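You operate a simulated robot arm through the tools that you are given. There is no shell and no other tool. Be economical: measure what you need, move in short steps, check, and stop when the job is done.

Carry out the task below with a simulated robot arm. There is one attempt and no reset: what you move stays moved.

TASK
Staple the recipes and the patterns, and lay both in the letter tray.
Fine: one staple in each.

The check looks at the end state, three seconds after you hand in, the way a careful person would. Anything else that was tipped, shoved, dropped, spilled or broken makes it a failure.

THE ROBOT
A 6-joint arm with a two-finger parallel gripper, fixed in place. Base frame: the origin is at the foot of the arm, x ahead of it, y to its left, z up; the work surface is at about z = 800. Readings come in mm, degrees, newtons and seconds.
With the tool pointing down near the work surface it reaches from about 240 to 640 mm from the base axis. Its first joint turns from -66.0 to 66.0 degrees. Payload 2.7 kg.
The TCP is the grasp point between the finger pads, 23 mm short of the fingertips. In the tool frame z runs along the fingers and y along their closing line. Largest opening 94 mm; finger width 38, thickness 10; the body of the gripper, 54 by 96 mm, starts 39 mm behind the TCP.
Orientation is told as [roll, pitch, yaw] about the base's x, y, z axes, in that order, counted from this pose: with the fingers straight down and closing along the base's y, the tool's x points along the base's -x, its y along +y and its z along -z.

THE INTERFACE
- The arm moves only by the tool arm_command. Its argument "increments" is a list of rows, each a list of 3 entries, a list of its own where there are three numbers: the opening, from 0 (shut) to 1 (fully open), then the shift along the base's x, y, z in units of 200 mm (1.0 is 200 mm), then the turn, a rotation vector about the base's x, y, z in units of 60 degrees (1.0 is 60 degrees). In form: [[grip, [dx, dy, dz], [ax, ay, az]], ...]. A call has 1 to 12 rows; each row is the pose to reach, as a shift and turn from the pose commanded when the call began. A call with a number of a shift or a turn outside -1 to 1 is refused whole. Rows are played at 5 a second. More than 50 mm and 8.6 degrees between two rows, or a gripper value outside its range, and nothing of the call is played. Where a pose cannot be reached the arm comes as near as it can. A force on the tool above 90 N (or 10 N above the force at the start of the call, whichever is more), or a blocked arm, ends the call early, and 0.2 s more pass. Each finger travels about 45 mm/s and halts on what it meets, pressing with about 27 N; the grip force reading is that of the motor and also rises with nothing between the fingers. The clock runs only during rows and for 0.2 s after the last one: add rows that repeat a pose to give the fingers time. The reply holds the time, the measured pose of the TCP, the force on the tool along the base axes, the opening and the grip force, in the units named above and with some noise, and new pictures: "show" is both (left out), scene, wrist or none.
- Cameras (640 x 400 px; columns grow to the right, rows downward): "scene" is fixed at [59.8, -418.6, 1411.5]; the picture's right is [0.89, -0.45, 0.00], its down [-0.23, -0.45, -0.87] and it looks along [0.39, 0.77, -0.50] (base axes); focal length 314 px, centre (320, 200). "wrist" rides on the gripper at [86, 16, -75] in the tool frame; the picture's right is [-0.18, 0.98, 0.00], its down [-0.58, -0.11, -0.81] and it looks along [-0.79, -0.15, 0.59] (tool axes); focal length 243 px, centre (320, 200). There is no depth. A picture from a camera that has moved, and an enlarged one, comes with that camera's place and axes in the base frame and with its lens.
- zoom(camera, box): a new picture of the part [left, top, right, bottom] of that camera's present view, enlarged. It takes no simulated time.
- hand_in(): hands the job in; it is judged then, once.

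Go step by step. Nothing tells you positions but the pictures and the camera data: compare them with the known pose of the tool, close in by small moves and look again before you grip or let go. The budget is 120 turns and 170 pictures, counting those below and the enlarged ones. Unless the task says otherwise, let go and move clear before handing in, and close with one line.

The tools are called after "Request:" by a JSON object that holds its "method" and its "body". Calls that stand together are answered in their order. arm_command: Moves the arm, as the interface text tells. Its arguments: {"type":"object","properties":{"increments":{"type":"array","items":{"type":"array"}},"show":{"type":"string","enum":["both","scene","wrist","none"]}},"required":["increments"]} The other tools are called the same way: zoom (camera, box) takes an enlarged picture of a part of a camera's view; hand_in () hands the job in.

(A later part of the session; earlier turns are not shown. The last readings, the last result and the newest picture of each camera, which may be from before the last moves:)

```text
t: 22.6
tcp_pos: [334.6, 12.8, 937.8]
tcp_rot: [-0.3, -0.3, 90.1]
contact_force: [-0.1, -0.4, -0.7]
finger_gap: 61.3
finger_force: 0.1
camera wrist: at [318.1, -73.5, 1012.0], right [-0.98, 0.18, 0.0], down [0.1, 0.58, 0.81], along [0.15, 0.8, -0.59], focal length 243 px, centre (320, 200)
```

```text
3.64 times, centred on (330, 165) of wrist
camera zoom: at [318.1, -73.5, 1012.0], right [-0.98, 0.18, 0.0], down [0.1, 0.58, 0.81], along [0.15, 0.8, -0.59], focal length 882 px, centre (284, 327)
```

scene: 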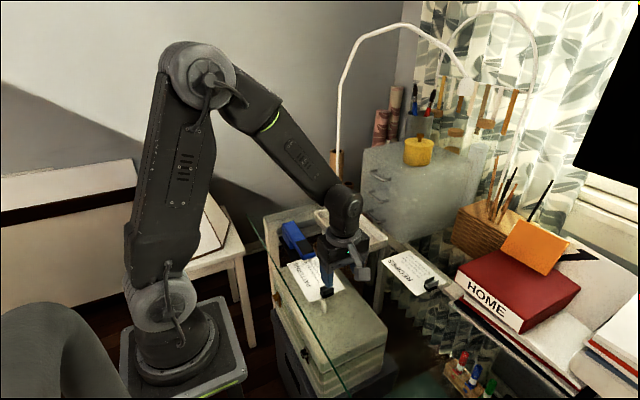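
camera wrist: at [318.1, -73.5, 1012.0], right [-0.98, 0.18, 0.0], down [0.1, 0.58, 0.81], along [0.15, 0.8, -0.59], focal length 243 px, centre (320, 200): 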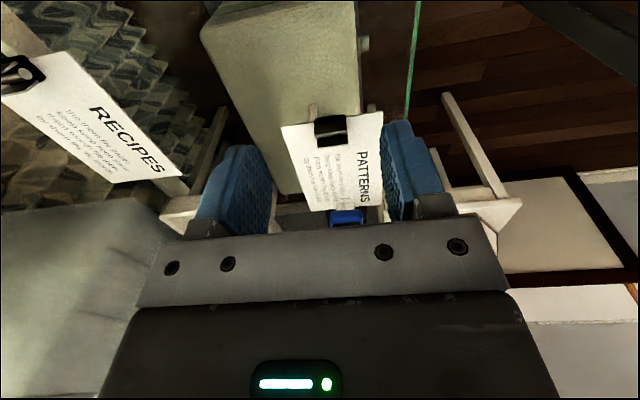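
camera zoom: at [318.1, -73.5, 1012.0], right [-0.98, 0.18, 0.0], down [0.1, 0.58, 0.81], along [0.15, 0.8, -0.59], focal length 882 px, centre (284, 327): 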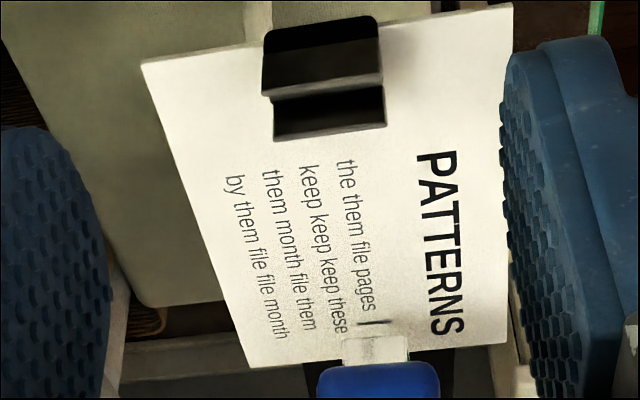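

A staple line appears in front of the nose. I zoom to confirm.

Request:
{"method": "zoom", "body": {"camera": "scene", "box": [305, 250, 335, 275]}}

Request:
{"method": "zoom", "body": {"camera": "wrist", "box": [335, 185, 375, 215]}}

```text
16.00 times, centred on (320, 262) of scene
camera zoom: at [59.8, -418.6, 1411.5], right [0.89, -0.45, 0.0], down [-0.23, -0.45, -0.87], along [0.39, 0.77, -0.5], focal length 5022 px, centre (320, -800)
```

zoom: 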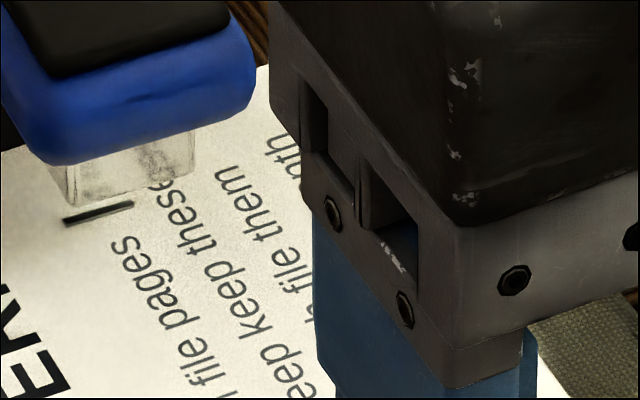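

```text
13.33 times, centred on (355, 200) of wrist
camera zoom: at [318.1, -73.5, 1012.0], right [-0.98, 0.18, 0.0], down [0.1, 0.58, 0.81], along [0.15, 0.8, -0.59], focal length 3235 px, centre (-147, 200)
```

zoom: 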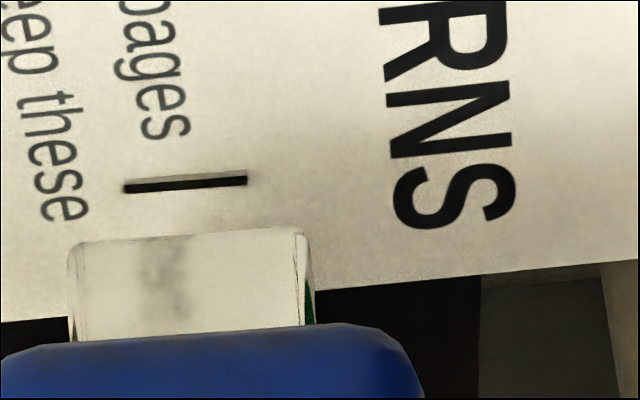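

One clean staple in PATTERNS, ~19 mm from the edge. I go back to grip the clip at about (336.5,83).

Request:
{"method": "arm_command", "body": {"increments": [[0.65, [0.01, 0.15, -0.05], [0, 0, 0]], [0.65, [0.01, 0.34, -0.12], [0, 0, 0]], [0.65, [0.01, 0.35, -0.3], [0, 0, 0]], [0.65, [0.01, 0.35, -0.42], [0, 0, 0]], [0.65, [0.01, 0.35, -0.51], [0, 0, 0]], [0.65, [0.01, 0.35, -0.51], [0, 0, 0]], [0.4, [0.01, 0.35, -0.51], [0, 0, 0]], [0.2, [0.01, 0.35, -0.51], [0, 0, 0]], [0.2, [0.01, 0.35, -0.51], [0, 0, 0]], [0.2, [0.01, 0.35, -0.51], [0, 0, 0]], [0.2, [0.01, 0.35, -0.51], [0, 0, 0]]], "show": "wrist"}}

```text
t: 25.0
tcp_pos: [336.6, 81.4, 839.5]
tcp_rot: [-0.4, -0.3, 90.0]
contact_force: [0.0, -0.7, 1.1]
finger_gap: 31.5
finger_force: 27.3
camera wrist: at [319.5, -4.9, 912.1], right [-0.98, 0.18, -0.01], down [0.1, 0.58, 0.81], along [0.15, 0.8, -0.59], focal length 243 px, centre (320, 200)
```

wrist: 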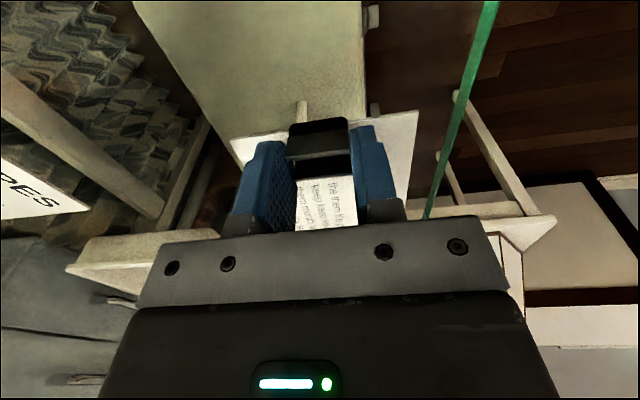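

Grip is ~4 mm shallow; I re-seat it lower before lifting.

Request:
{"method": "arm_command", "body": {"increments": [[0.5, [0, 0, 0], [0, 0, 0]], [0.5, [0, 0.005, -0.03], [0.004, 0.004, 0]], [0.5, [0, 0.005, -0.03], [0.005, 0, 0]], [0.2, [0, 0.005, -0.03], [0.005, 0, 0]], [0.2, [0, 0.005, -0.03], [0.005, 0, 0]], [0.2, [0, 0.005, -0.03], [0.005, 0, 0]], [0.2, [0, 0.005, -0.03], [0.005, 0, 0]]], "show": "none"}}

Request:
{"method": "arm_command", "body": {"increments": [[0.2, [0, 0, 0.02], [0, 0, 0]], [0.2, [0, -0.05, 0.02], [0, 0, 0]], [0.2, [0, -0.15, 0.02], [0, 0, 0]], [0.2, [0, -0.25, 0.02], [0, 0, 0]], [0.2, [0, -0.35, 0.02], [0, 0, 0]], [0.2, [0, -0.45, 0.1], [0, 0, 0]], [0.2, [0, -0.45, 0.25], [0, 0, 0]], [0.2, [0, -0.45, 0.4], [0, 0, 0]], [0.2, [0, -0.45, 0.4], [0, 0, 0]]]}}

Request:
{"method": "zoom", "body": {"camera": "scene", "box": [260, 190, 400, 290]}}

```text
t: 26.6
tcp_pos: [336.9, 82.3, 832.4]
tcp_rot: [-0.4, -0.6, 90.1]
contact_force: [0.3, -0.3, 2.0]
finger_gap: 31.4
finger_force: 26.6
```

```text
t: 28.6
tcp_pos: [336.4, -7.2, 909.3]
tcp_rot: [-0.3, -0.7, 89.9]
contact_force: [-0.4, 0.9, -0.6]
finger_gap: 31.8
finger_force: 26.9
camera wrist: at [320.0, -94.1, 982.9], right [-0.98, 0.18, 0.0], down [0.1, 0.57, 0.81], along [0.15, 0.8, -0.58], focal length 243 px, centre (320, 200)
```

scene: 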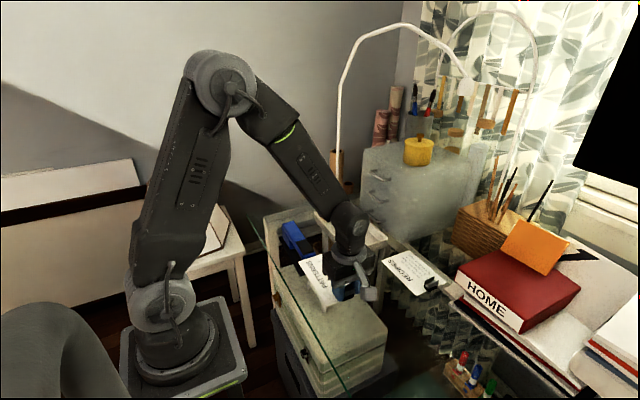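
wrist: 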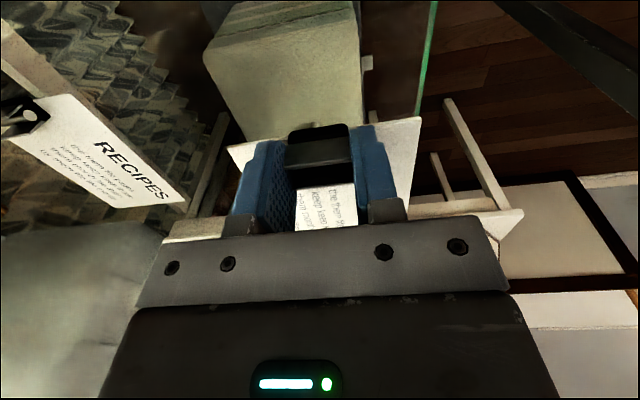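

```text
4.00 times, centred on (330, 240) of scene
camera zoom: at [59.8, -418.6, 1411.5], right [0.89, -0.45, 0.0], down [-0.23, -0.45, -0.87], along [0.39, 0.77, -0.5], focal length 1256 px, centre (280, 40)
```

zoom: 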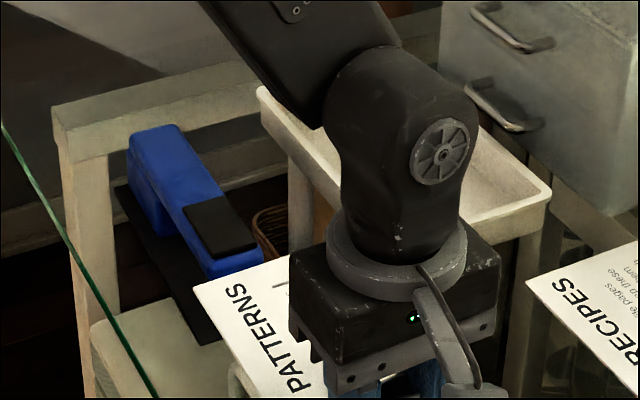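

PATTERNS is free of the stapler with a visible staple. I carry it over the tray (target TCP ~ (526,232)), staying high.

Request:
{"method": "arm_command", "body": {"increments": [[0.2, [0.1, 0.1, 0.05], [0, 0, 0]], [0.2, [0.25, 0.22, 0.1], [0, 0, 0]], [0.2, [0.4, 0.35, 0.1], [0, 0, 0]], [0.2, [0.55, 0.48, 0.1], [0, 0, 0]], [0.2, [0.7, 0.61, 0.1], [0, 0, 0]], [0.2, [0.85, 0.74, 0.1], [0, 0, 0]], [0.2, [0.948, 0.87, 0.1], [0, 0, 0]], [0.2, [0.948, 1.0, 0.1], [0, 0, 0]], [0.2, [0.948, 1.0, 0.1], [0, 0, 0]]]}}

Request:
{"method": "zoom", "body": {"camera": "scene", "box": [290, 170, 430, 270]}}

```text
t: 30.6
tcp_pos: [528.8, 194.0, 932.7]
tcp_rot: [-0.3, -0.6, 89.9]
contact_force: [-0.6, -0.2, -0.4]
finger_gap: 31.5
finger_force: 27.3
camera wrist: at [511.4, 107.5, 1004.7], right [-0.98, 0.18, 0.0], down [0.1, 0.57, 0.81], along [0.15, 0.8, -0.58], focal length 243 px, centre (320, 200)
```

scene: 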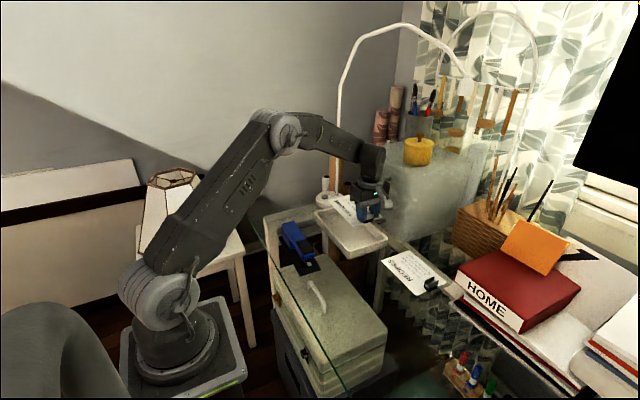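
wrist: 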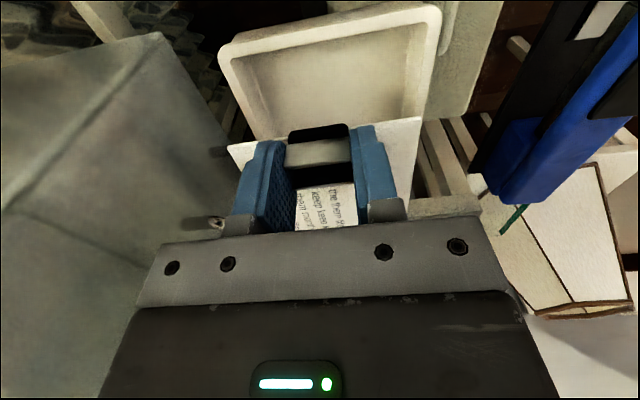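

```text
4.00 times, centred on (360, 220) of scene
camera zoom: at [59.8, -418.6, 1411.5], right [0.89, -0.45, 0.0], down [-0.23, -0.45, -0.87], along [0.39, 0.77, -0.5], focal length 1256 px, centre (160, 120)
```

zoom: 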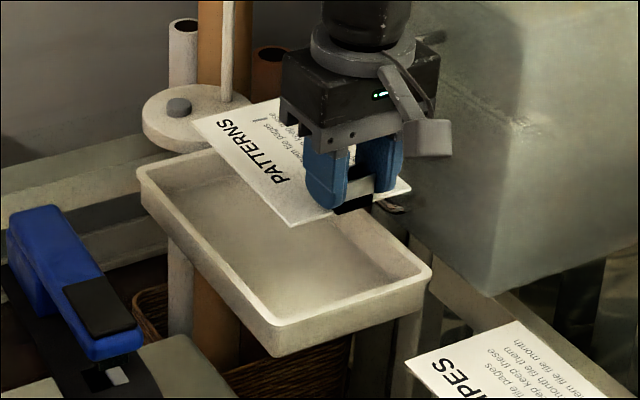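

Tray spans about x 455-596, y 178-418. I move to TCP (523,231) and lower partway, then look.

Request:
{"method": "arm_command", "body": {"increments": [[0.2, [-0.015, 0.1, 0], [0, 0, 0]], [0.2, [-0.028, 0.185, 0], [0, 0, 0]], [0.2, [-0.028, 0.185, -0.15], [0, 0, 0]], [0.2, [-0.028, 0.185, -0.3], [0, 0, 0]], [0.2, [-0.028, 0.185, -0.38], [0, 0, 0]], [0.2, [-0.028, 0.185, -0.38], [0, 0, 0]]]}}

Request:
{"method": "zoom", "body": {"camera": "scene", "box": [290, 170, 430, 270]}}

```text
t: 32.0
tcp_pos: [521.3, 230.4, 856.0]
tcp_rot: [-0.4, -0.6, 90.0]
contact_force: [0.4, 0.2, 0.2]
finger_gap: 31.6
finger_force: 26.5
camera wrist: at [505.1, 143.9, 929.2], right [-0.98, 0.18, 0.0], down [0.1, 0.57, 0.81], along [0.15, 0.8, -0.58], focal length 243 px, centre (320, 200)
```

scene: 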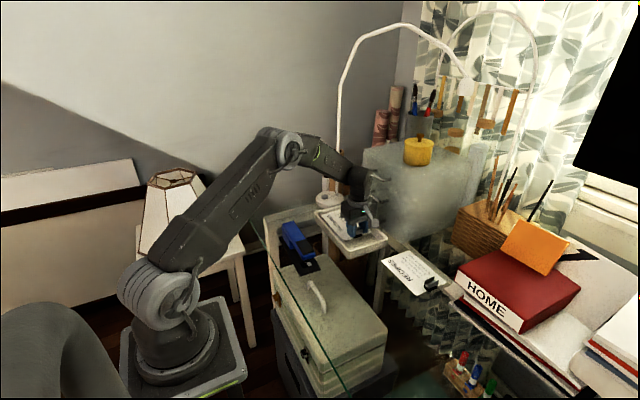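
wrist: 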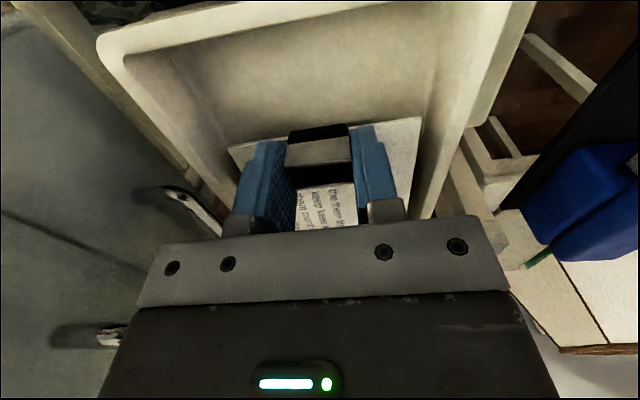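

```text
4.00 times, centred on (360, 220) of scene
camera zoom: at [59.8, -418.6, 1411.5], right [0.89, -0.45, 0.0], down [-0.23, -0.45, -0.87], along [0.39, 0.77, -0.5], focal length 1256 px, centre (160, 120)
```

zoom: 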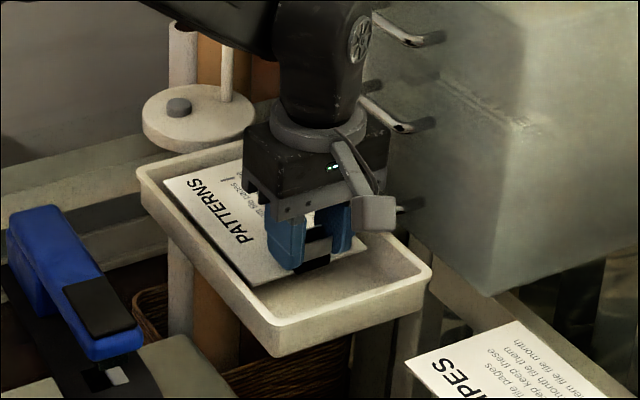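

Sheet is within the tray walls with even margins. I lower to the floor and release.

Request:
{"method": "arm_command", "body": {"increments": [[0.2, [0, 0, -0.06], [0, 0, 0]], [0.2, [0, 0, -0.09], [0, 0, 0]], [0.2, [0, 0, -0.105], [0, 0, 0]], [0.2, [0, 0, -0.105], [0, 0, 0]]], "show": "none"}}

```text
t: 33.0
tcp_pos: [521.5, 230.7, 837.3]
tcp_rot: [-0.4, -0.6, 89.9]
contact_force: [-4.6, -0.6, 17.5]
finger_gap: 31.5
finger_force: 26.5
```

Request:
{"method": "arm_command", "body": {"increments": [[0.2, [0, 0, 0.008], [0, 0, 0]], [0.4, [0, 0, 0.008], [0, 0, 0]], [0.6, [0, 0, 0.008], [0, 0, 0]], [0.6, [0, 0, 0.008], [0, 0, 0]], [0.6, [0, 0, 0.1], [0, 0, 0]], [0.6, [0, 0, 0.3], [0, 0, 0]], [0.6, [0, 0, 0.5], [0, 0, 0]], [0.6, [0, -0.2, 0.6], [0.004, 0.01, 0]], [0.6, [0, -0.4, 0.6], [0.004, 0.01, 0]], [0.6, [0, -0.6, 0.6], [0.004, 0.01, 0]], [0.6, [0, -0.6, 0.6], [0.004, 0.01, 0]]]}}

Request:
{"method": "zoom", "body": {"camera": "scene", "box": [290, 170, 430, 270]}}

```text
t: 35.4
tcp_pos: [520.7, 108.8, 956.4]
tcp_rot: [0.3, -0.8, 90.0]
contact_force: [-0.9, -0.3, 0.5]
finger_gap: 56.6
finger_force: 0.0
camera wrist: at [504.5, 21.3, 1030.0], right [-0.98, 0.18, 0.01], down [0.11, 0.57, 0.81], along [0.15, 0.8, -0.58], focal length 243 px, centre (320, 200)
```

scene: 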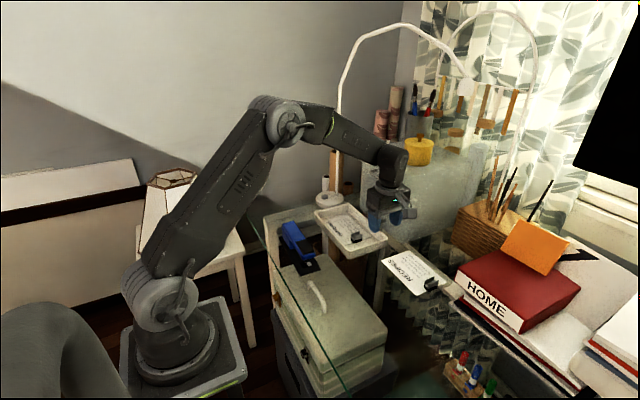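
wrist: 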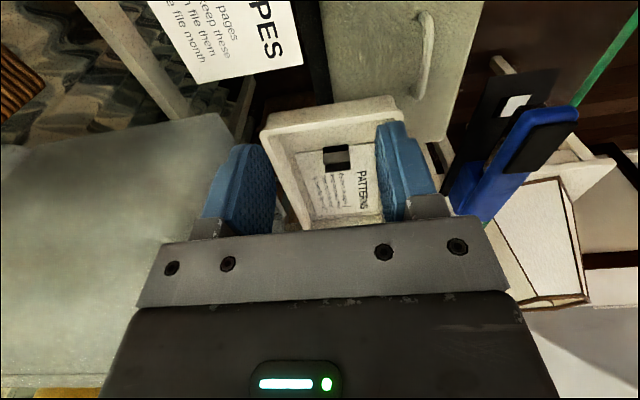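

```text
4.00 times, centred on (360, 220) of scene
camera zoom: at [59.8, -418.6, 1411.5], right [0.89, -0.45, 0.0], down [-0.23, -0.45, -0.87], along [0.39, 0.77, -0.5], focal length 1256 px, centre (160, 120)
```

zoom: 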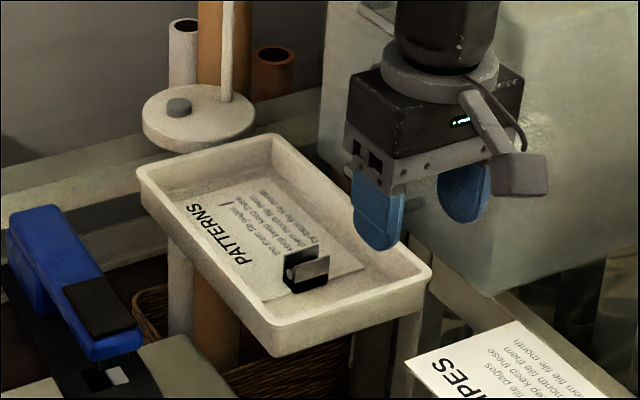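

PATTERNS lies flat in the tray, but I want room for RECIPES beside its clip, so I'll re-grip it and shift it ~22 mm toward -y.

Request:
{"method": "arm_command", "body": {"increments": [[0.6, [0, 0.2, 0], [-0.013, -0.005, 0]], [0.6, [0, 0.4, 0], [-0.013, -0.005, 0]], [0.6, [0.003, 0.6, -0.02], [-0.013, -0.005, 0]], [0.6, [0.003, 0.635, -0.2], [-0.013, -0.005, 0]], [0.6, [0.003, 0.635, -0.4], [-0.013, -0.005, 0]], [0.6, [0.003, 0.635, -0.5], [-0.013, -0.005, 0]], [0.6, [0.003, 0.635, -0.585], [-0.013, -0.005, 0]], [0.6, [0.003, 0.635, -0.585], [-0.013, -0.005, 0]], [0.2, [0.003, 0.635, -0.585], [-0.013, -0.005, 0]], [0.2, [0.003, 0.635, -0.585], [-0.013, -0.005, 0]], [0.2, [0.003, 0.635, -0.585], [-0.013, -0.005, 0]], [0.2, [0.003, 0.635, -0.585], [-0.013, -0.005, 0]]]}}

```text
t: 38.0
tcp_pos: [521.9, 235.7, 839.3]
tcp_rot: [0.0, -0.1, 90.1]
contact_force: [0.9, 0.4, 0.5]
finger_gap: 31.4
finger_force: 27.4
camera wrist: at [505.8, 150.8, 913.3], right [-0.98, 0.18, 0.0], down [0.11, 0.58, 0.81], along [0.15, 0.79, -0.59], focal length 243 px, centre (320, 200)
```

scene: 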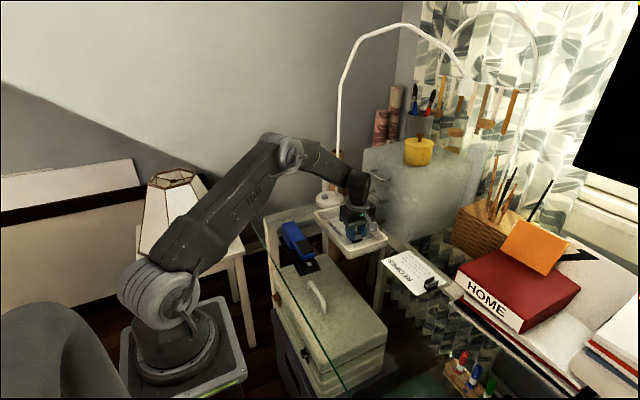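
wrist: 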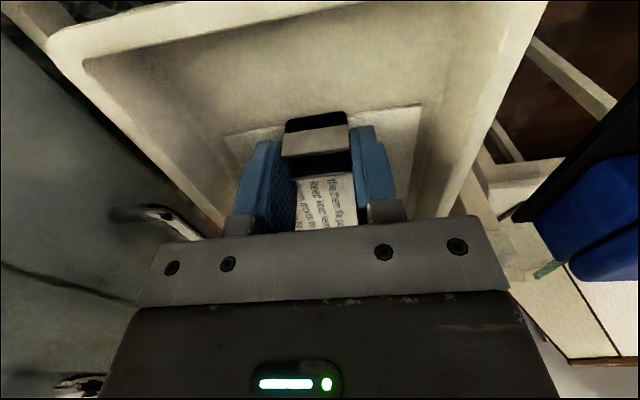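

Request:
{"method": "arm_command", "body": {"increments": [[0.2, [0, 0, 0.025], [0, 0, 0]], [0.2, [0, -0.04, 0.025], [0, 0, 0]], [0.2, [0, -0.08, 0.025], [0, 0, 0]], [0.2, [0, -0.115, 0.025], [0, 0, 0]], [0.2, [0, -0.115, 0.0], [0, 0, 0]], [0.2, [0, -0.115, -0.005], [0, 0, 0]], [0.4, [0, -0.115, -0.003], [0, 0, 0]], [0.6, [0, -0.115, 0], [0, 0, 0]], [0.6, [0, -0.115, 0], [0, 0, 0]], [0.6, [0, -0.115, 0.1], [0, 0, 0]], [0.6, [0, -0.115, 0.3], [0, 0, 0]], [0.6, [0, -0.115, 0.5], [0, 0, 0]]], "show": "none"}}

Request:
{"method": "arm_command", "body": {"increments": [[0.7, [0.06, -0.2, 0], [0, 0, 0]], [0.7, [0.12, -0.4, 0], [0, 0, 0]], [0.7, [0.18, -0.6, 0], [0, 0, 0]], [0.7, [0.25, -0.8, -0.02], [0, 0, 0]], [0.7, [0.31, -1.0, -0.08], [0, 0, 0]], [0.7, [0.34, -1.0, -0.16], [0, 0, 0]], [0.7, [0.34, -1.0, -0.16], [0, 0, 0]]]}}

Request:
{"method": "zoom", "body": {"camera": "scene", "box": [290, 170, 450, 295]}}

Request:
{"method": "zoom", "body": {"camera": "wrist", "box": [230, 20, 430, 160]}}

```text
t: 40.6
tcp_pos: [522.1, 213.2, 939.4]
tcp_rot: [-0.1, -0.1, 90.1]
contact_force: [0.5, 0.2, 0.3]
finger_gap: 56.6
finger_force: 0.1
```

```text
t: 42.2
tcp_pos: [590.5, 14.1, 909.9]
tcp_rot: [-0.1, 0.0, 90.0]
contact_force: [1.0, -0.2, -0.9]
finger_gap: 65.5
finger_force: 0.1
camera wrist: at [574.0, -71.0, 983.9], right [-0.98, 0.18, 0.0], down [0.11, 0.58, 0.81], along [0.15, 0.79, -0.59], focal length 243 px, centre (320, 200)
```

scene: 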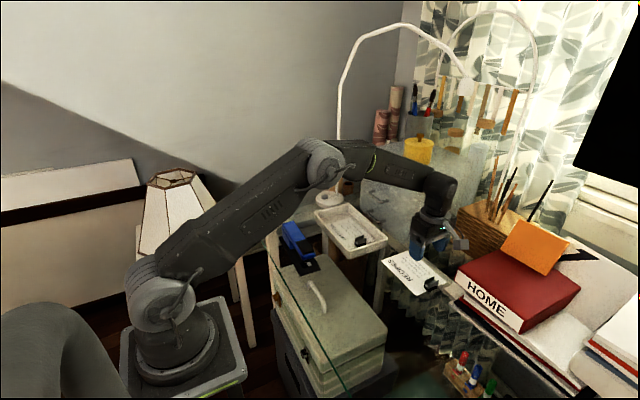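
wrist: 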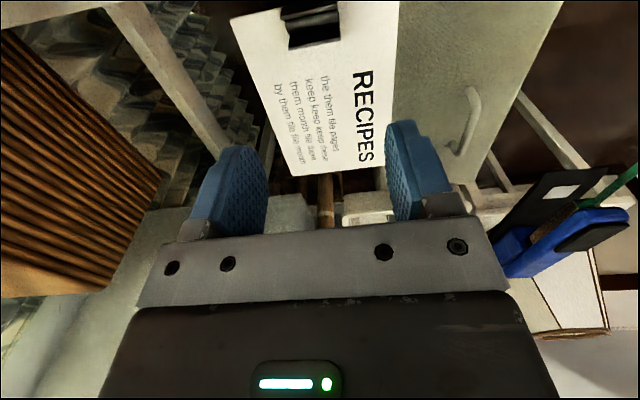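

```text
3.20 times, centred on (370, 232) of scene
camera zoom: at [59.8, -418.6, 1411.5], right [0.89, -0.45, 0.0], down [-0.23, -0.45, -0.87], along [0.39, 0.77, -0.5], focal length 1004 px, centre (160, 96)
```

zoom: 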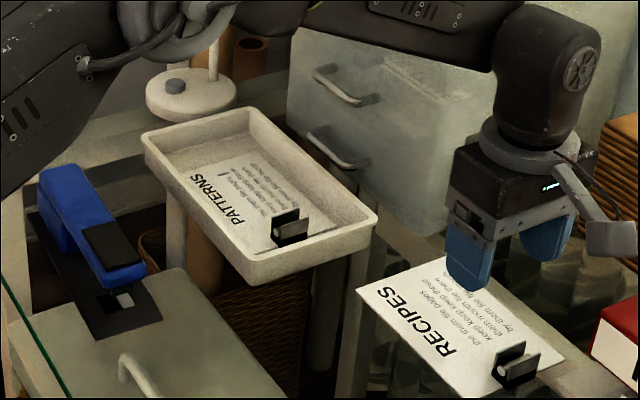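

```text
2.86 times, centred on (330, 90) of wrist
camera zoom: at [574.0, -71.0, 983.9], right [-0.98, 0.18, 0.0], down [0.11, 0.58, 0.81], along [0.15, 0.79, -0.59], focal length 693 px, centre (291, 514)
```

zoom: 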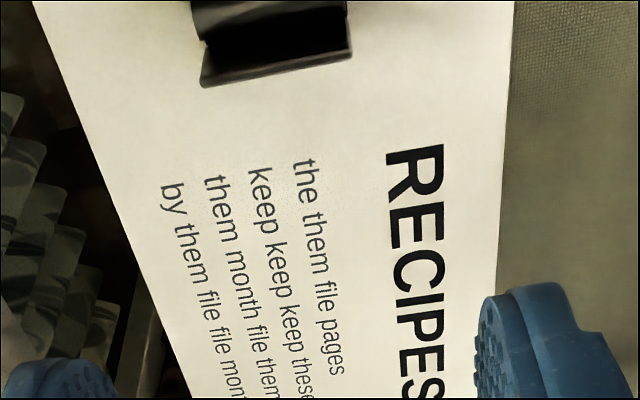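

PATTERNS sits nearer the front of the tray. RECIPES clip is near (589,-18); I lower above it and check.

Request:
{"method": "arm_command", "body": {"increments": [[0.7, [-0.005, -0.08, -0.05], [0, 0, 0]], [0.7, [-0.005, -0.15, -0.15], [0, 0, 0]], [0.7, [-0.005, -0.15, -0.265], [0, 0, 0]], [0.7, [-0.005, -0.15, -0.265], [0, 0, 0]]]}}

Request:
{"method": "zoom", "body": {"camera": "wrist", "box": [220, 70, 420, 210]}}

```text
t: 43.2
tcp_pos: [588.8, -16.5, 853.0]
tcp_rot: [-0.1, -0.1, 90.1]
contact_force: [-1.1, -0.3, -0.1]
finger_gap: 65.7
finger_force: 0.0
camera wrist: at [572.5, -101.6, 927.4], right [-0.98, 0.18, 0.0], down [0.11, 0.58, 0.81], along [0.15, 0.79, -0.59], focal length 243 px, centre (320, 200)
```

scene: 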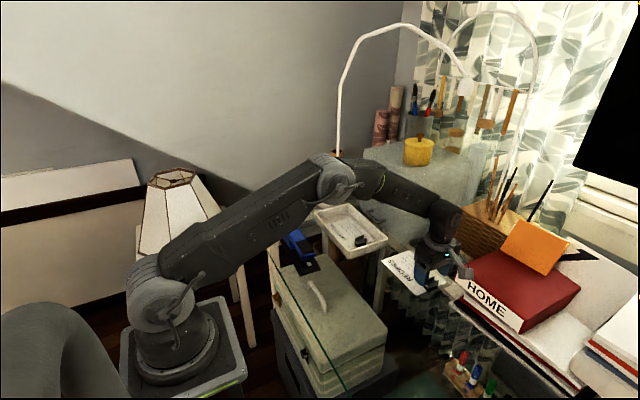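
wrist: 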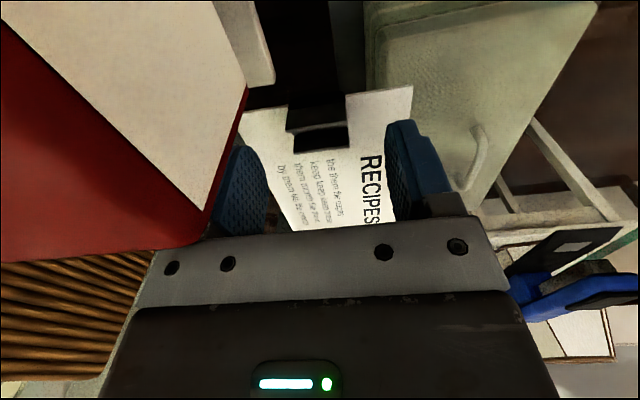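

```text
2.86 times, centred on (320, 140) of wrist
camera zoom: at [572.5, -101.6, 927.4], right [-0.98, 0.18, 0.0], down [0.11, 0.58, 0.81], along [0.15, 0.79, -0.59], focal length 693 px, centre (320, 371)
```

zoom: 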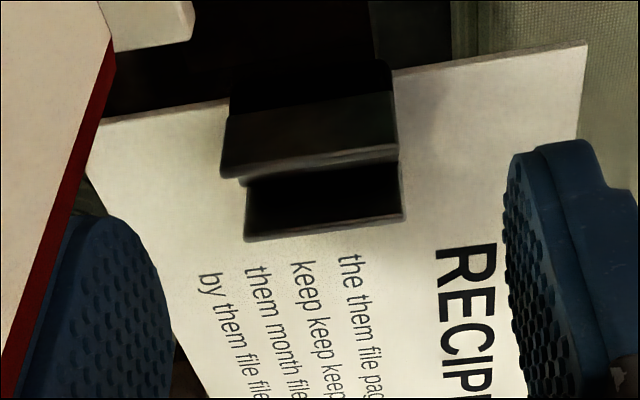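

The red HOME box is close on the +x side of the gripper; I check clearances.

Request:
{"method": "zoom", "body": {"camera": "scene", "box": [390, 215, 530, 315]}}

Request:
{"method": "zoom", "body": {"camera": "wrist", "box": [0, 0, 320, 250]}}

```text
4.00 times, centred on (460, 265) of scene
camera zoom: at [59.8, -418.6, 1411.5], right [0.89, -0.45, 0.0], down [-0.23, -0.45, -0.87], along [0.39, 0.77, -0.5], focal length 1256 px, centre (-240, -60)
```

zoom: 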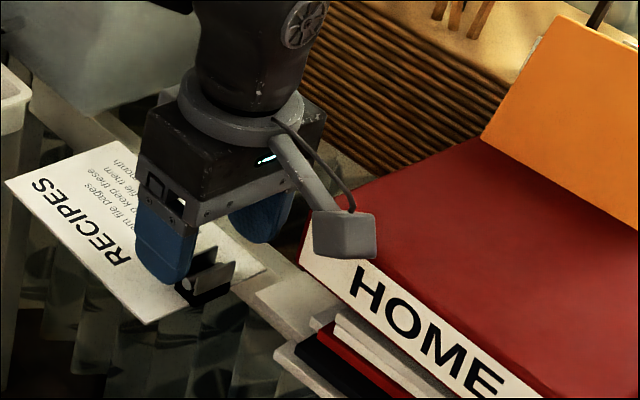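

```text
1.60 times, centred on (160, 125) of wrist
camera zoom: at [572.5, -101.6, 927.4], right [-0.98, 0.18, 0.0], down [0.11, 0.58, 0.81], along [0.15, 0.79, -0.59], focal length 388 px, centre (576, 320)
```

zoom: 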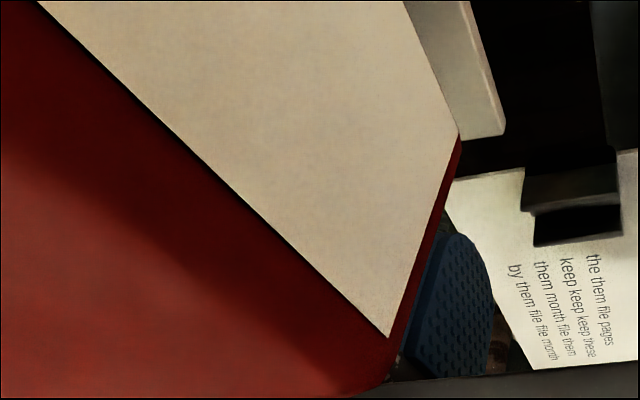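

The book corner is at about (613,-59, up to z 895); the gripper clears it by ~15-20 mm. I descend with a narrower opening, slightly toward +y, and grip.

Request:
{"method": "arm_command", "body": {"increments": [[0.5, [0, 0.01, 0], [0, 0, 0]], [0.5, [0, 0.01, -0.04], [0, 0, 0]], [0.5, [0, 0.01, -0.09], [0, 0, 0]], [0.5, [0, 0.01, -0.115], [0, 0, 0]], [0.5, [0, 0.01, -0.115], [0, 0, 0]], [0.35, [0, 0.01, -0.115], [0, 0, 0]], [0.2, [0, 0.01, -0.115], [0, 0, 0]], [0.2, [0, 0.01, -0.115], [0, 0, 0]], [0.2, [0, 0.01, -0.115], [0, 0, 0]]]}}

```text
t: 45.2
tcp_pos: [588.0, -15.1, 828.6]
tcp_rot: [0.0, -0.1, 90.0]
contact_force: [-0.4, 0.7, -0.6]
finger_gap: 31.9
finger_force: 26.7
camera wrist: at [571.8, -101.5, 903.3], right [-0.98, 0.18, 0.0], down [0.11, 0.58, 0.81], along [0.15, 0.79, -0.59], focal length 243 px, centre (320, 200)
```

scene: 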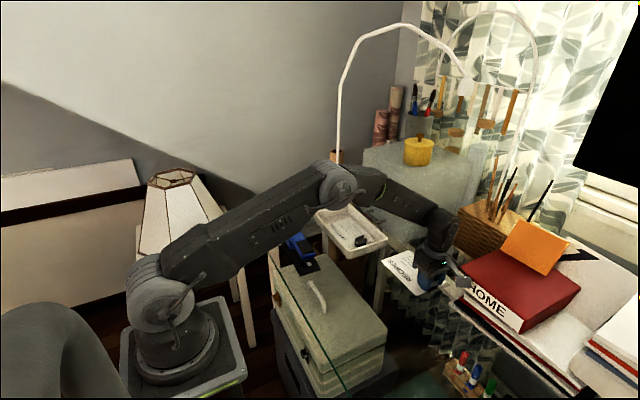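
wrist: 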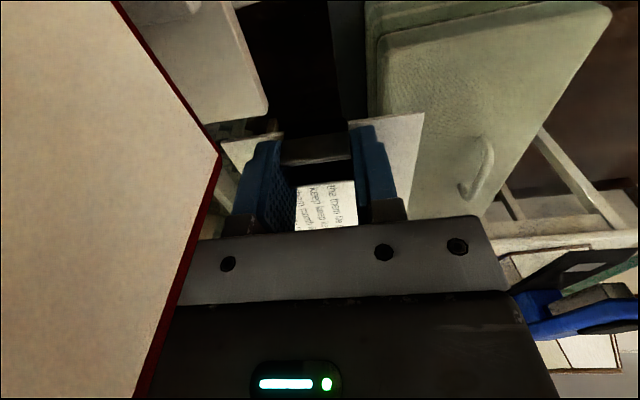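

Gripped. Lift straight up, then move toward the stapler.

Request:
{"method": "arm_command", "body": {"increments": [[0.2, [0, 0, 0.05], [0, 0, 0]], [0.2, [0, 0, 0.2], [0, 0, 0]], [0.2, [0, 0, 0.4], [0, 0, 0]], [0.2, [-0.2, 0, 0.4], [0, 0, 0]], [0.2, [-0.4, 0, 0.4], [0, 0, 0]], [0.2, [-0.6, 0, 0.4], [0, 0, 0]], [0.2, [-0.8, 0, 0.4], [0, 0, 0]], [0.2, [-1.0, 0, 0.4], [0, 0, 0]], [0.2, [-1.0, 0, 0.4], [0, 0, 0]]], "show": "scene"}}

Request:
{"method": "arm_command", "body": {"increments": [[0.2, [-0.13, 0.05, 0], [0, 0, 0]], [0.2, [-0.253, 0.1, -0.1], [0, 0, 0]], [0.2, [-0.253, 0.12, -0.2], [0, 0, 0]], [0.2, [-0.253, 0.14, -0.3], [0, 0, 0]], [0.2, [-0.253, 0.16, -0.35], [0, 0, 0]], [0.2, [-0.253, 0.16, -0.35], [0, 0, 0]]]}}

Request:
{"method": "zoom", "body": {"camera": "scene", "box": [260, 200, 380, 300]}}

```text
t: 47.2
tcp_pos: [388.0, -15.9, 908.2]
tcp_rot: [-0.2, -0.1, 90.0]
contact_force: [-0.3, 0.5, 0.0]
finger_gap: 31.6
finger_force: 26.4
```

scene: 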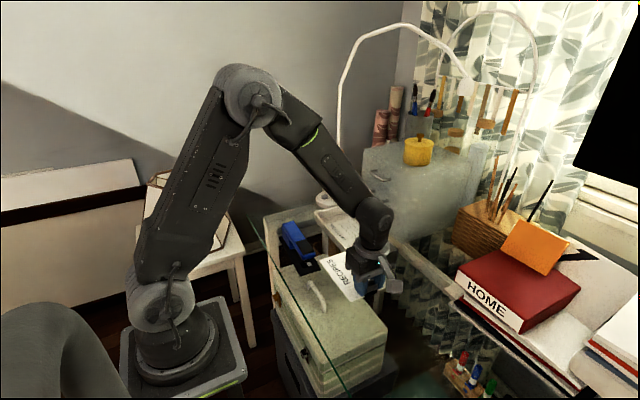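

```text
t: 48.6
tcp_pos: [338.5, 16.0, 840.7]
tcp_rot: [0.0, -0.1, 90.0]
contact_force: [0.0, 0.4, -0.1]
finger_gap: 31.6
finger_force: 27.1
camera wrist: at [322.6, -69.7, 915.1], right [-0.98, 0.18, 0.0], down [0.11, 0.58, 0.81], along [0.15, 0.79, -0.59], focal length 243 px, centre (320, 200)
```

scene: 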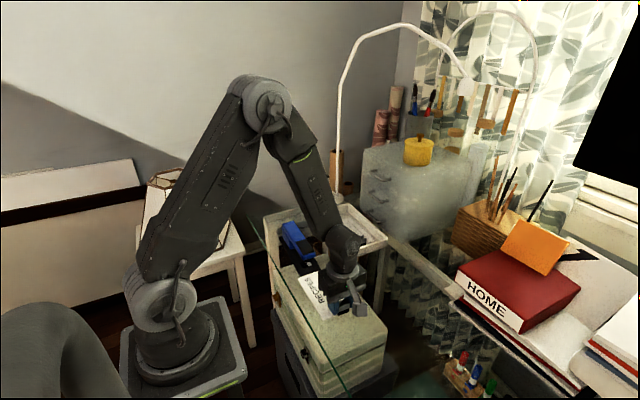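
wrist: 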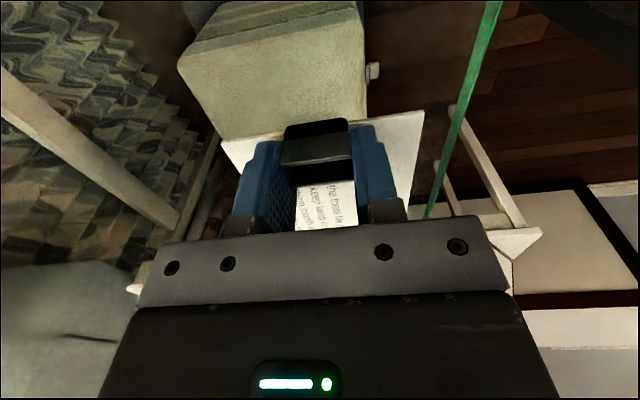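

```text
4.00 times, centred on (320, 250) of scene
camera zoom: at [59.8, -418.6, 1411.5], right [0.89, -0.45, 0.0], down [-0.23, -0.45, -0.87], along [0.39, 0.77, -0.5], focal length 1256 px, centre (320, 0)
```

zoom: 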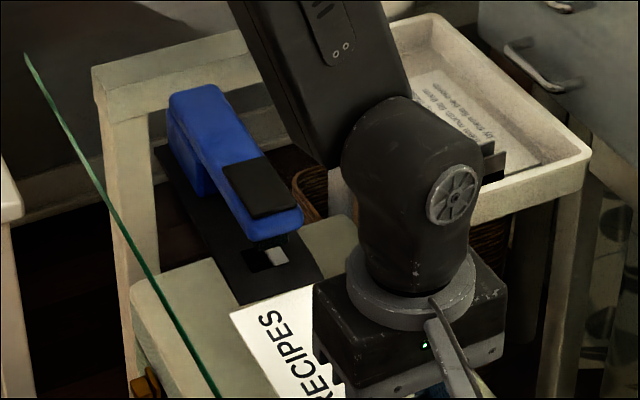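

RECIPES edge at y≈161. I slide it in the same way to edge y≈229.

Request:
{"method": "arm_command", "body": {"increments": [[0.2, [-0.01, 0.05, -0.015], [0, 0, 0]], [0.2, [-0.01, 0.12, -0.015], [0, 0, 0]], [0.2, [-0.01, 0.2, -0.015], [0, 0, 0]], [0.2, [-0.01, 0.27, -0.015], [0, 0, 0]], [0.2, [-0.01, 0.335, -0.015], [0, 0, 0]], [0.2, [-0.01, 0.335, -0.015], [0, 0, 0]]], "show": "none"}}

Request:
{"method": "zoom", "body": {"camera": "scene", "box": [270, 210, 350, 276]}}

Request:
{"method": "arm_command", "body": {"increments": [[0.2, [0, 0, -0.012], [0, 0, 0]], [0.2, [0, 0, -0.022], [0, 0, 0]], [0.2, [0, 0, -0.025], [0, 0, 0]]], "show": "none"}}

```text
t: 50.0
tcp_pos: [336.7, 84.7, 836.5]
tcp_rot: [0.0, 0.0, 89.9]
contact_force: [-0.3, -0.5, -1.0]
finger_gap: 31.8
finger_force: 27.1
```

```text
6.06 times, centred on (310, 243) of scene
camera zoom: at [59.8, -418.6, 1411.5], right [0.89, -0.45, 0.0], down [-0.23, -0.45, -0.87], along [0.39, 0.77, -0.5], focal length 1902 px, centre (381, -61)
```

zoom: 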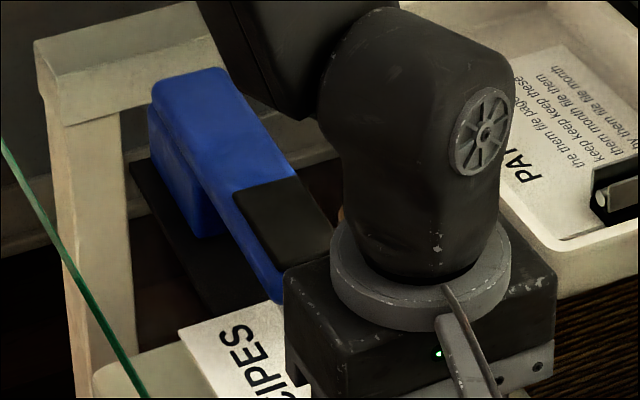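

```text
t: 50.8
tcp_pos: [337.3, 85.7, 831.2]
tcp_rot: [-0.2, -0.1, 90.0]
contact_force: [-0.1, -3.3, 7.7]
finger_gap: 32.0
finger_force: 26.5
```

Resting on the plate. I release, rise and back off to check.

Request:
{"method": "arm_command", "body": {"increments": [[0.4, [0, 0, 0.003], [0, 0, 0]], [0.6, [0, 0, 0.003], [0, 0, 0]], [0.65, [0, 0, 0.003], [0, 0, 0]], [0.65, [0, 0, 0.1], [0, 0, 0]], [0.65, [0, 0, 0.3], [0, 0, 0]], [0.65, [0, -0.12, 0.45], [0, 0, 0]], [0.65, [0, -0.25, 0.55], [0, 0, 0]], [0.65, [0, -0.4, 0.6], [0, 0, 0]], [0.65, [0, -0.4, 0.6], [0, 0, 0]]], "show": "none"}}

Request:
{"method": "zoom", "body": {"camera": "wrist", "box": [230, 80, 430, 220]}}

```text
t: 52.8
tcp_pos: [334.8, 3.8, 955.0]
tcp_rot: [0.1, -0.2, 90.0]
contact_force: [-0.7, 0.0, -0.5]
finger_gap: 61.5
finger_force: 0.0
```

```text
2.86 times, centred on (330, 150) of wrist
camera zoom: at [318.6, -82.2, 1028.2], right [-0.98, 0.18, 0.0], down [0.11, 0.58, 0.81], along [0.15, 0.79, -0.59], focal length 693 px, centre (291, 343)
```

zoom: 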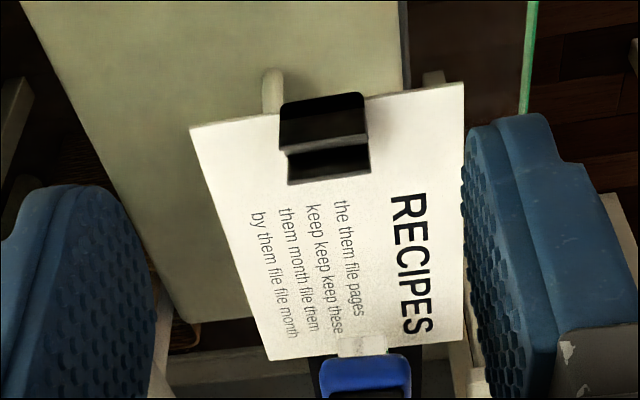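

Placed just as the first one. I move over the pad with closed fingers and press once.

Request:
{"method": "arm_command", "body": {"increments": [[0.4, [0, 0.2, 0], [0, 0, 0]], [0.2, [0, 0.4, 0], [0, 0, 0]], [0, [0, 0.6, 0], [0, 0, 0]], [0, [0, 0.8, -0.05], [0, 0, 0]], [0, [0.003, 1.0, -0.15], [0, 0, 0]], [0, [0.003, 1.0, -0.3], [0, 0, 0]], [0, [0.003, 1.0, -0.3], [0, 0, 0]]], "show": "wrist"}}

Request:
{"method": "arm_command", "body": {"increments": [[0, [0, 0.03, -0.02], [0, 0, 0]], [0, [0, 0.03, -0.04], [0, 0, 0]], [0, [0, 0.03, -0.06], [0, 0, 0]], [0, [0, 0.03, -0.075], [0, 0, 0]], [0, [0, 0.03, -0.09], [0, 0, 0]], [0, [0, 0.03, -0.105], [0, 0, 0]], [0, [0, 0.03, -0.12], [0, 0, 0]], [0, [0, 0.03, -0.135], [0, 0, 0]], [0, [0, 0.03, -0.15], [0, 0, 0]], [0, [0, 0.03, -0.165], [0, 0, 0]], [0, [0, 0.03, -0.18], [0, 0, 0]]], "show": "none"}}

```text
t: 54.4
tcp_pos: [339.5, 204.5, 891.8]
tcp_rot: [-0.1, 0.0, 90.0]
contact_force: [-0.5, 0.8, -0.5]
finger_gap: 0.0
finger_force: 27.3
camera wrist: at [322.9, 118.4, 966.2], right [-0.98, 0.18, 0.0], down [0.11, 0.58, 0.81], along [0.15, 0.79, -0.59], focal length 243 px, centre (320, 200)
```

wrist: 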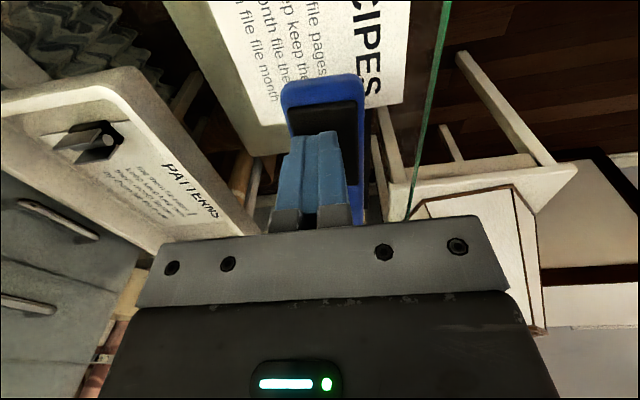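

```text
t: 56.3
tcp_pos: [338.8, 209.9, 872.0]
tcp_rot: [-0.4, -0.3, 90.1]
contact_force: [-12.0, -9.6, 32.6]
finger_gap: 0.1
finger_force: 27.5
stopped in row 9: the force on the tool passed its limit (the readings are from after the stop); the commanded pose is now the measured one
```

Force limit reached as before. Lift off and inspect.

Request:
{"method": "arm_command", "body": {"increments": [[0, [0, 0, 0.1], [0, 0, 0]], [0, [0, 0, 0.3], [0, 0, 0]], [0, [-0.005, -0.15, 0.45], [0, 0, 0]], [0, [-0.01, -0.35, 0.5], [0.003, 0.006, 0]], [0, [-0.01, -0.55, 0.5], [-0.004, 0.006, 0]], [0, [-0.01, -0.75, 0.5], [-0.004, 0.006, 0]], [0.3, [-0.01, -0.95, 0.45], [-0.004, 0.006, 0]], [0.6, [-0.01, -1, 0.35], [-0.004, 0.006, 0]], [0.65, [-0.01, -1, 0.35], [-0.004, 0.006, 0]]], "show": "none"}}

Request:
{"method": "zoom", "body": {"camera": "wrist", "box": [260, 110, 400, 220]}}

Request:
{"method": "zoom", "body": {"camera": "scene", "box": [280, 220, 350, 276]}}

```text
t: 58.3
tcp_pos: [336.6, 11.2, 938.3]
tcp_rot: [0.0, -0.2, 90.0]
contact_force: [0.0, -0.3, -0.1]
finger_gap: 61.1
finger_force: 0.1
```

```text
3.64 times, centred on (330, 165) of wrist
camera zoom: at [319.9, -74.8, 1011.6], right [-0.98, 0.18, 0.0], down [0.11, 0.58, 0.81], along [0.15, 0.79, -0.59], focal length 882 px, centre (284, 327)
```

zoom: 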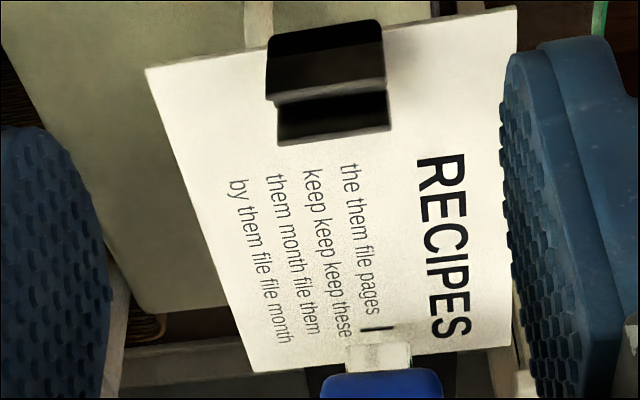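

```text
7.14 times, centred on (315, 248) of scene
camera zoom: at [59.8, -418.6, 1411.5], right [0.89, -0.45, 0.0], down [-0.23, -0.45, -0.87], along [0.39, 0.77, -0.5], focal length 2242 px, centre (356, -143)
```

zoom: 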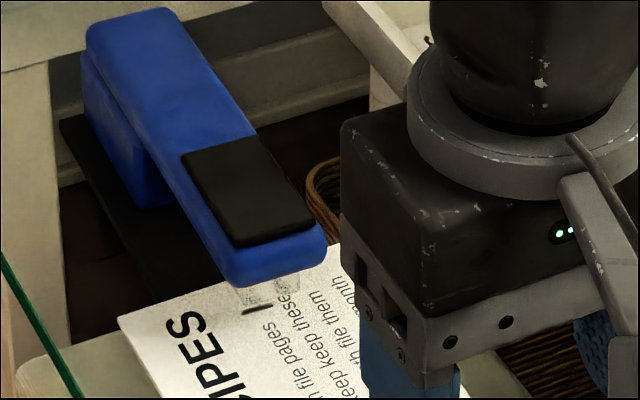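

One staple in RECIPES. I grip its clip again.

Request:
{"method": "arm_command", "body": {"increments": [[0.6, [0.002, 0.15, -0.05], [0, 0, 0]], [0.6, [0.002, 0.34, -0.12], [0, 0, 0]], [0.6, [0.002, 0.355, -0.3], [0, 0, 0]], [0.6, [0.002, 0.355, -0.42], [0, 0, 0]], [0.6, [0.002, 0.355, -0.53], [0, 0, 0]], [0.6, [0.002, 0.355, -0.53], [0, 0, 0]], [0.4, [0.002, 0.355, -0.53], [0, 0, 0]], [0.2, [0.002, 0.355, -0.53], [0, 0, 0]], [0.2, [0.002, 0.355, -0.53], [0, 0, 0]], [0.2, [0.002, 0.355, -0.53], [0, 0, 0]]], "show": "wrist"}}

```text
t: 60.5
tcp_pos: [338.6, 81.3, 835.7]
tcp_rot: [0.0, -0.1, 90.0]
contact_force: [-0.1, 0.1, -0.2]
finger_gap: 31.6
finger_force: 27.4
camera wrist: at [322.3, -4.2, 908.5], right [-0.98, 0.18, 0.0], down [0.11, 0.58, 0.81], along [0.15, 0.79, -0.59], focal length 243 px, centre (320, 200)
```

wrist: 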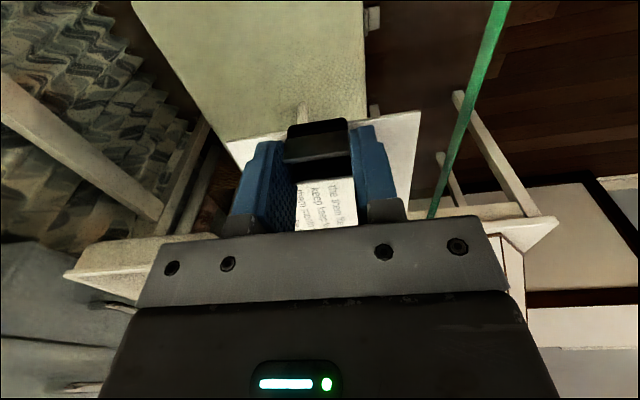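

Pull it out and lift.

Request:
{"method": "arm_command", "body": {"increments": [[0.2, [0, 0, 0.02], [0, 0, 0]], [0.2, [0, -0.05, 0.02], [0, 0, 0]], [0.2, [0, -0.15, 0.02], [0, 0, 0]], [0.2, [0, -0.25, 0.02], [0, 0, 0]], [0.2, [0, -0.35, 0.02], [0, 0, 0]], [0.2, [0, -0.45, 0.1], [0, 0, 0]], [0.2, [0, -0.45, 0.25], [0, 0, 0]], [0.2, [0.05, -0.45, 0.4], [0, 0, 0]], [0.2, [0.1, -0.45, 0.5], [0, 0, 0]], [0.2, [0.1, -0.45, 0.5], [0, 0, 0]]], "show": "none"}}

Request:
{"method": "zoom", "body": {"camera": "scene", "box": [260, 190, 400, 290]}}

```text
t: 62.7
tcp_pos: [357.1, -6.5, 936.7]
tcp_rot: [-0.1, -0.1, 90.1]
contact_force: [0.7, 0.3, -1.1]
finger_gap: 31.4
finger_force: 27.5
```

```text
4.00 times, centred on (330, 240) of scene
camera zoom: at [59.8, -418.6, 1411.5], right [0.89, -0.45, 0.0], down [-0.23, -0.45, -0.87], along [0.39, 0.77, -0.5], focal length 1256 px, centre (280, 40)
```

zoom: 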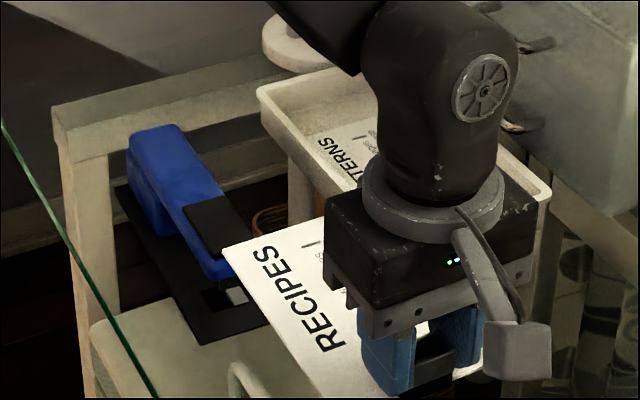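

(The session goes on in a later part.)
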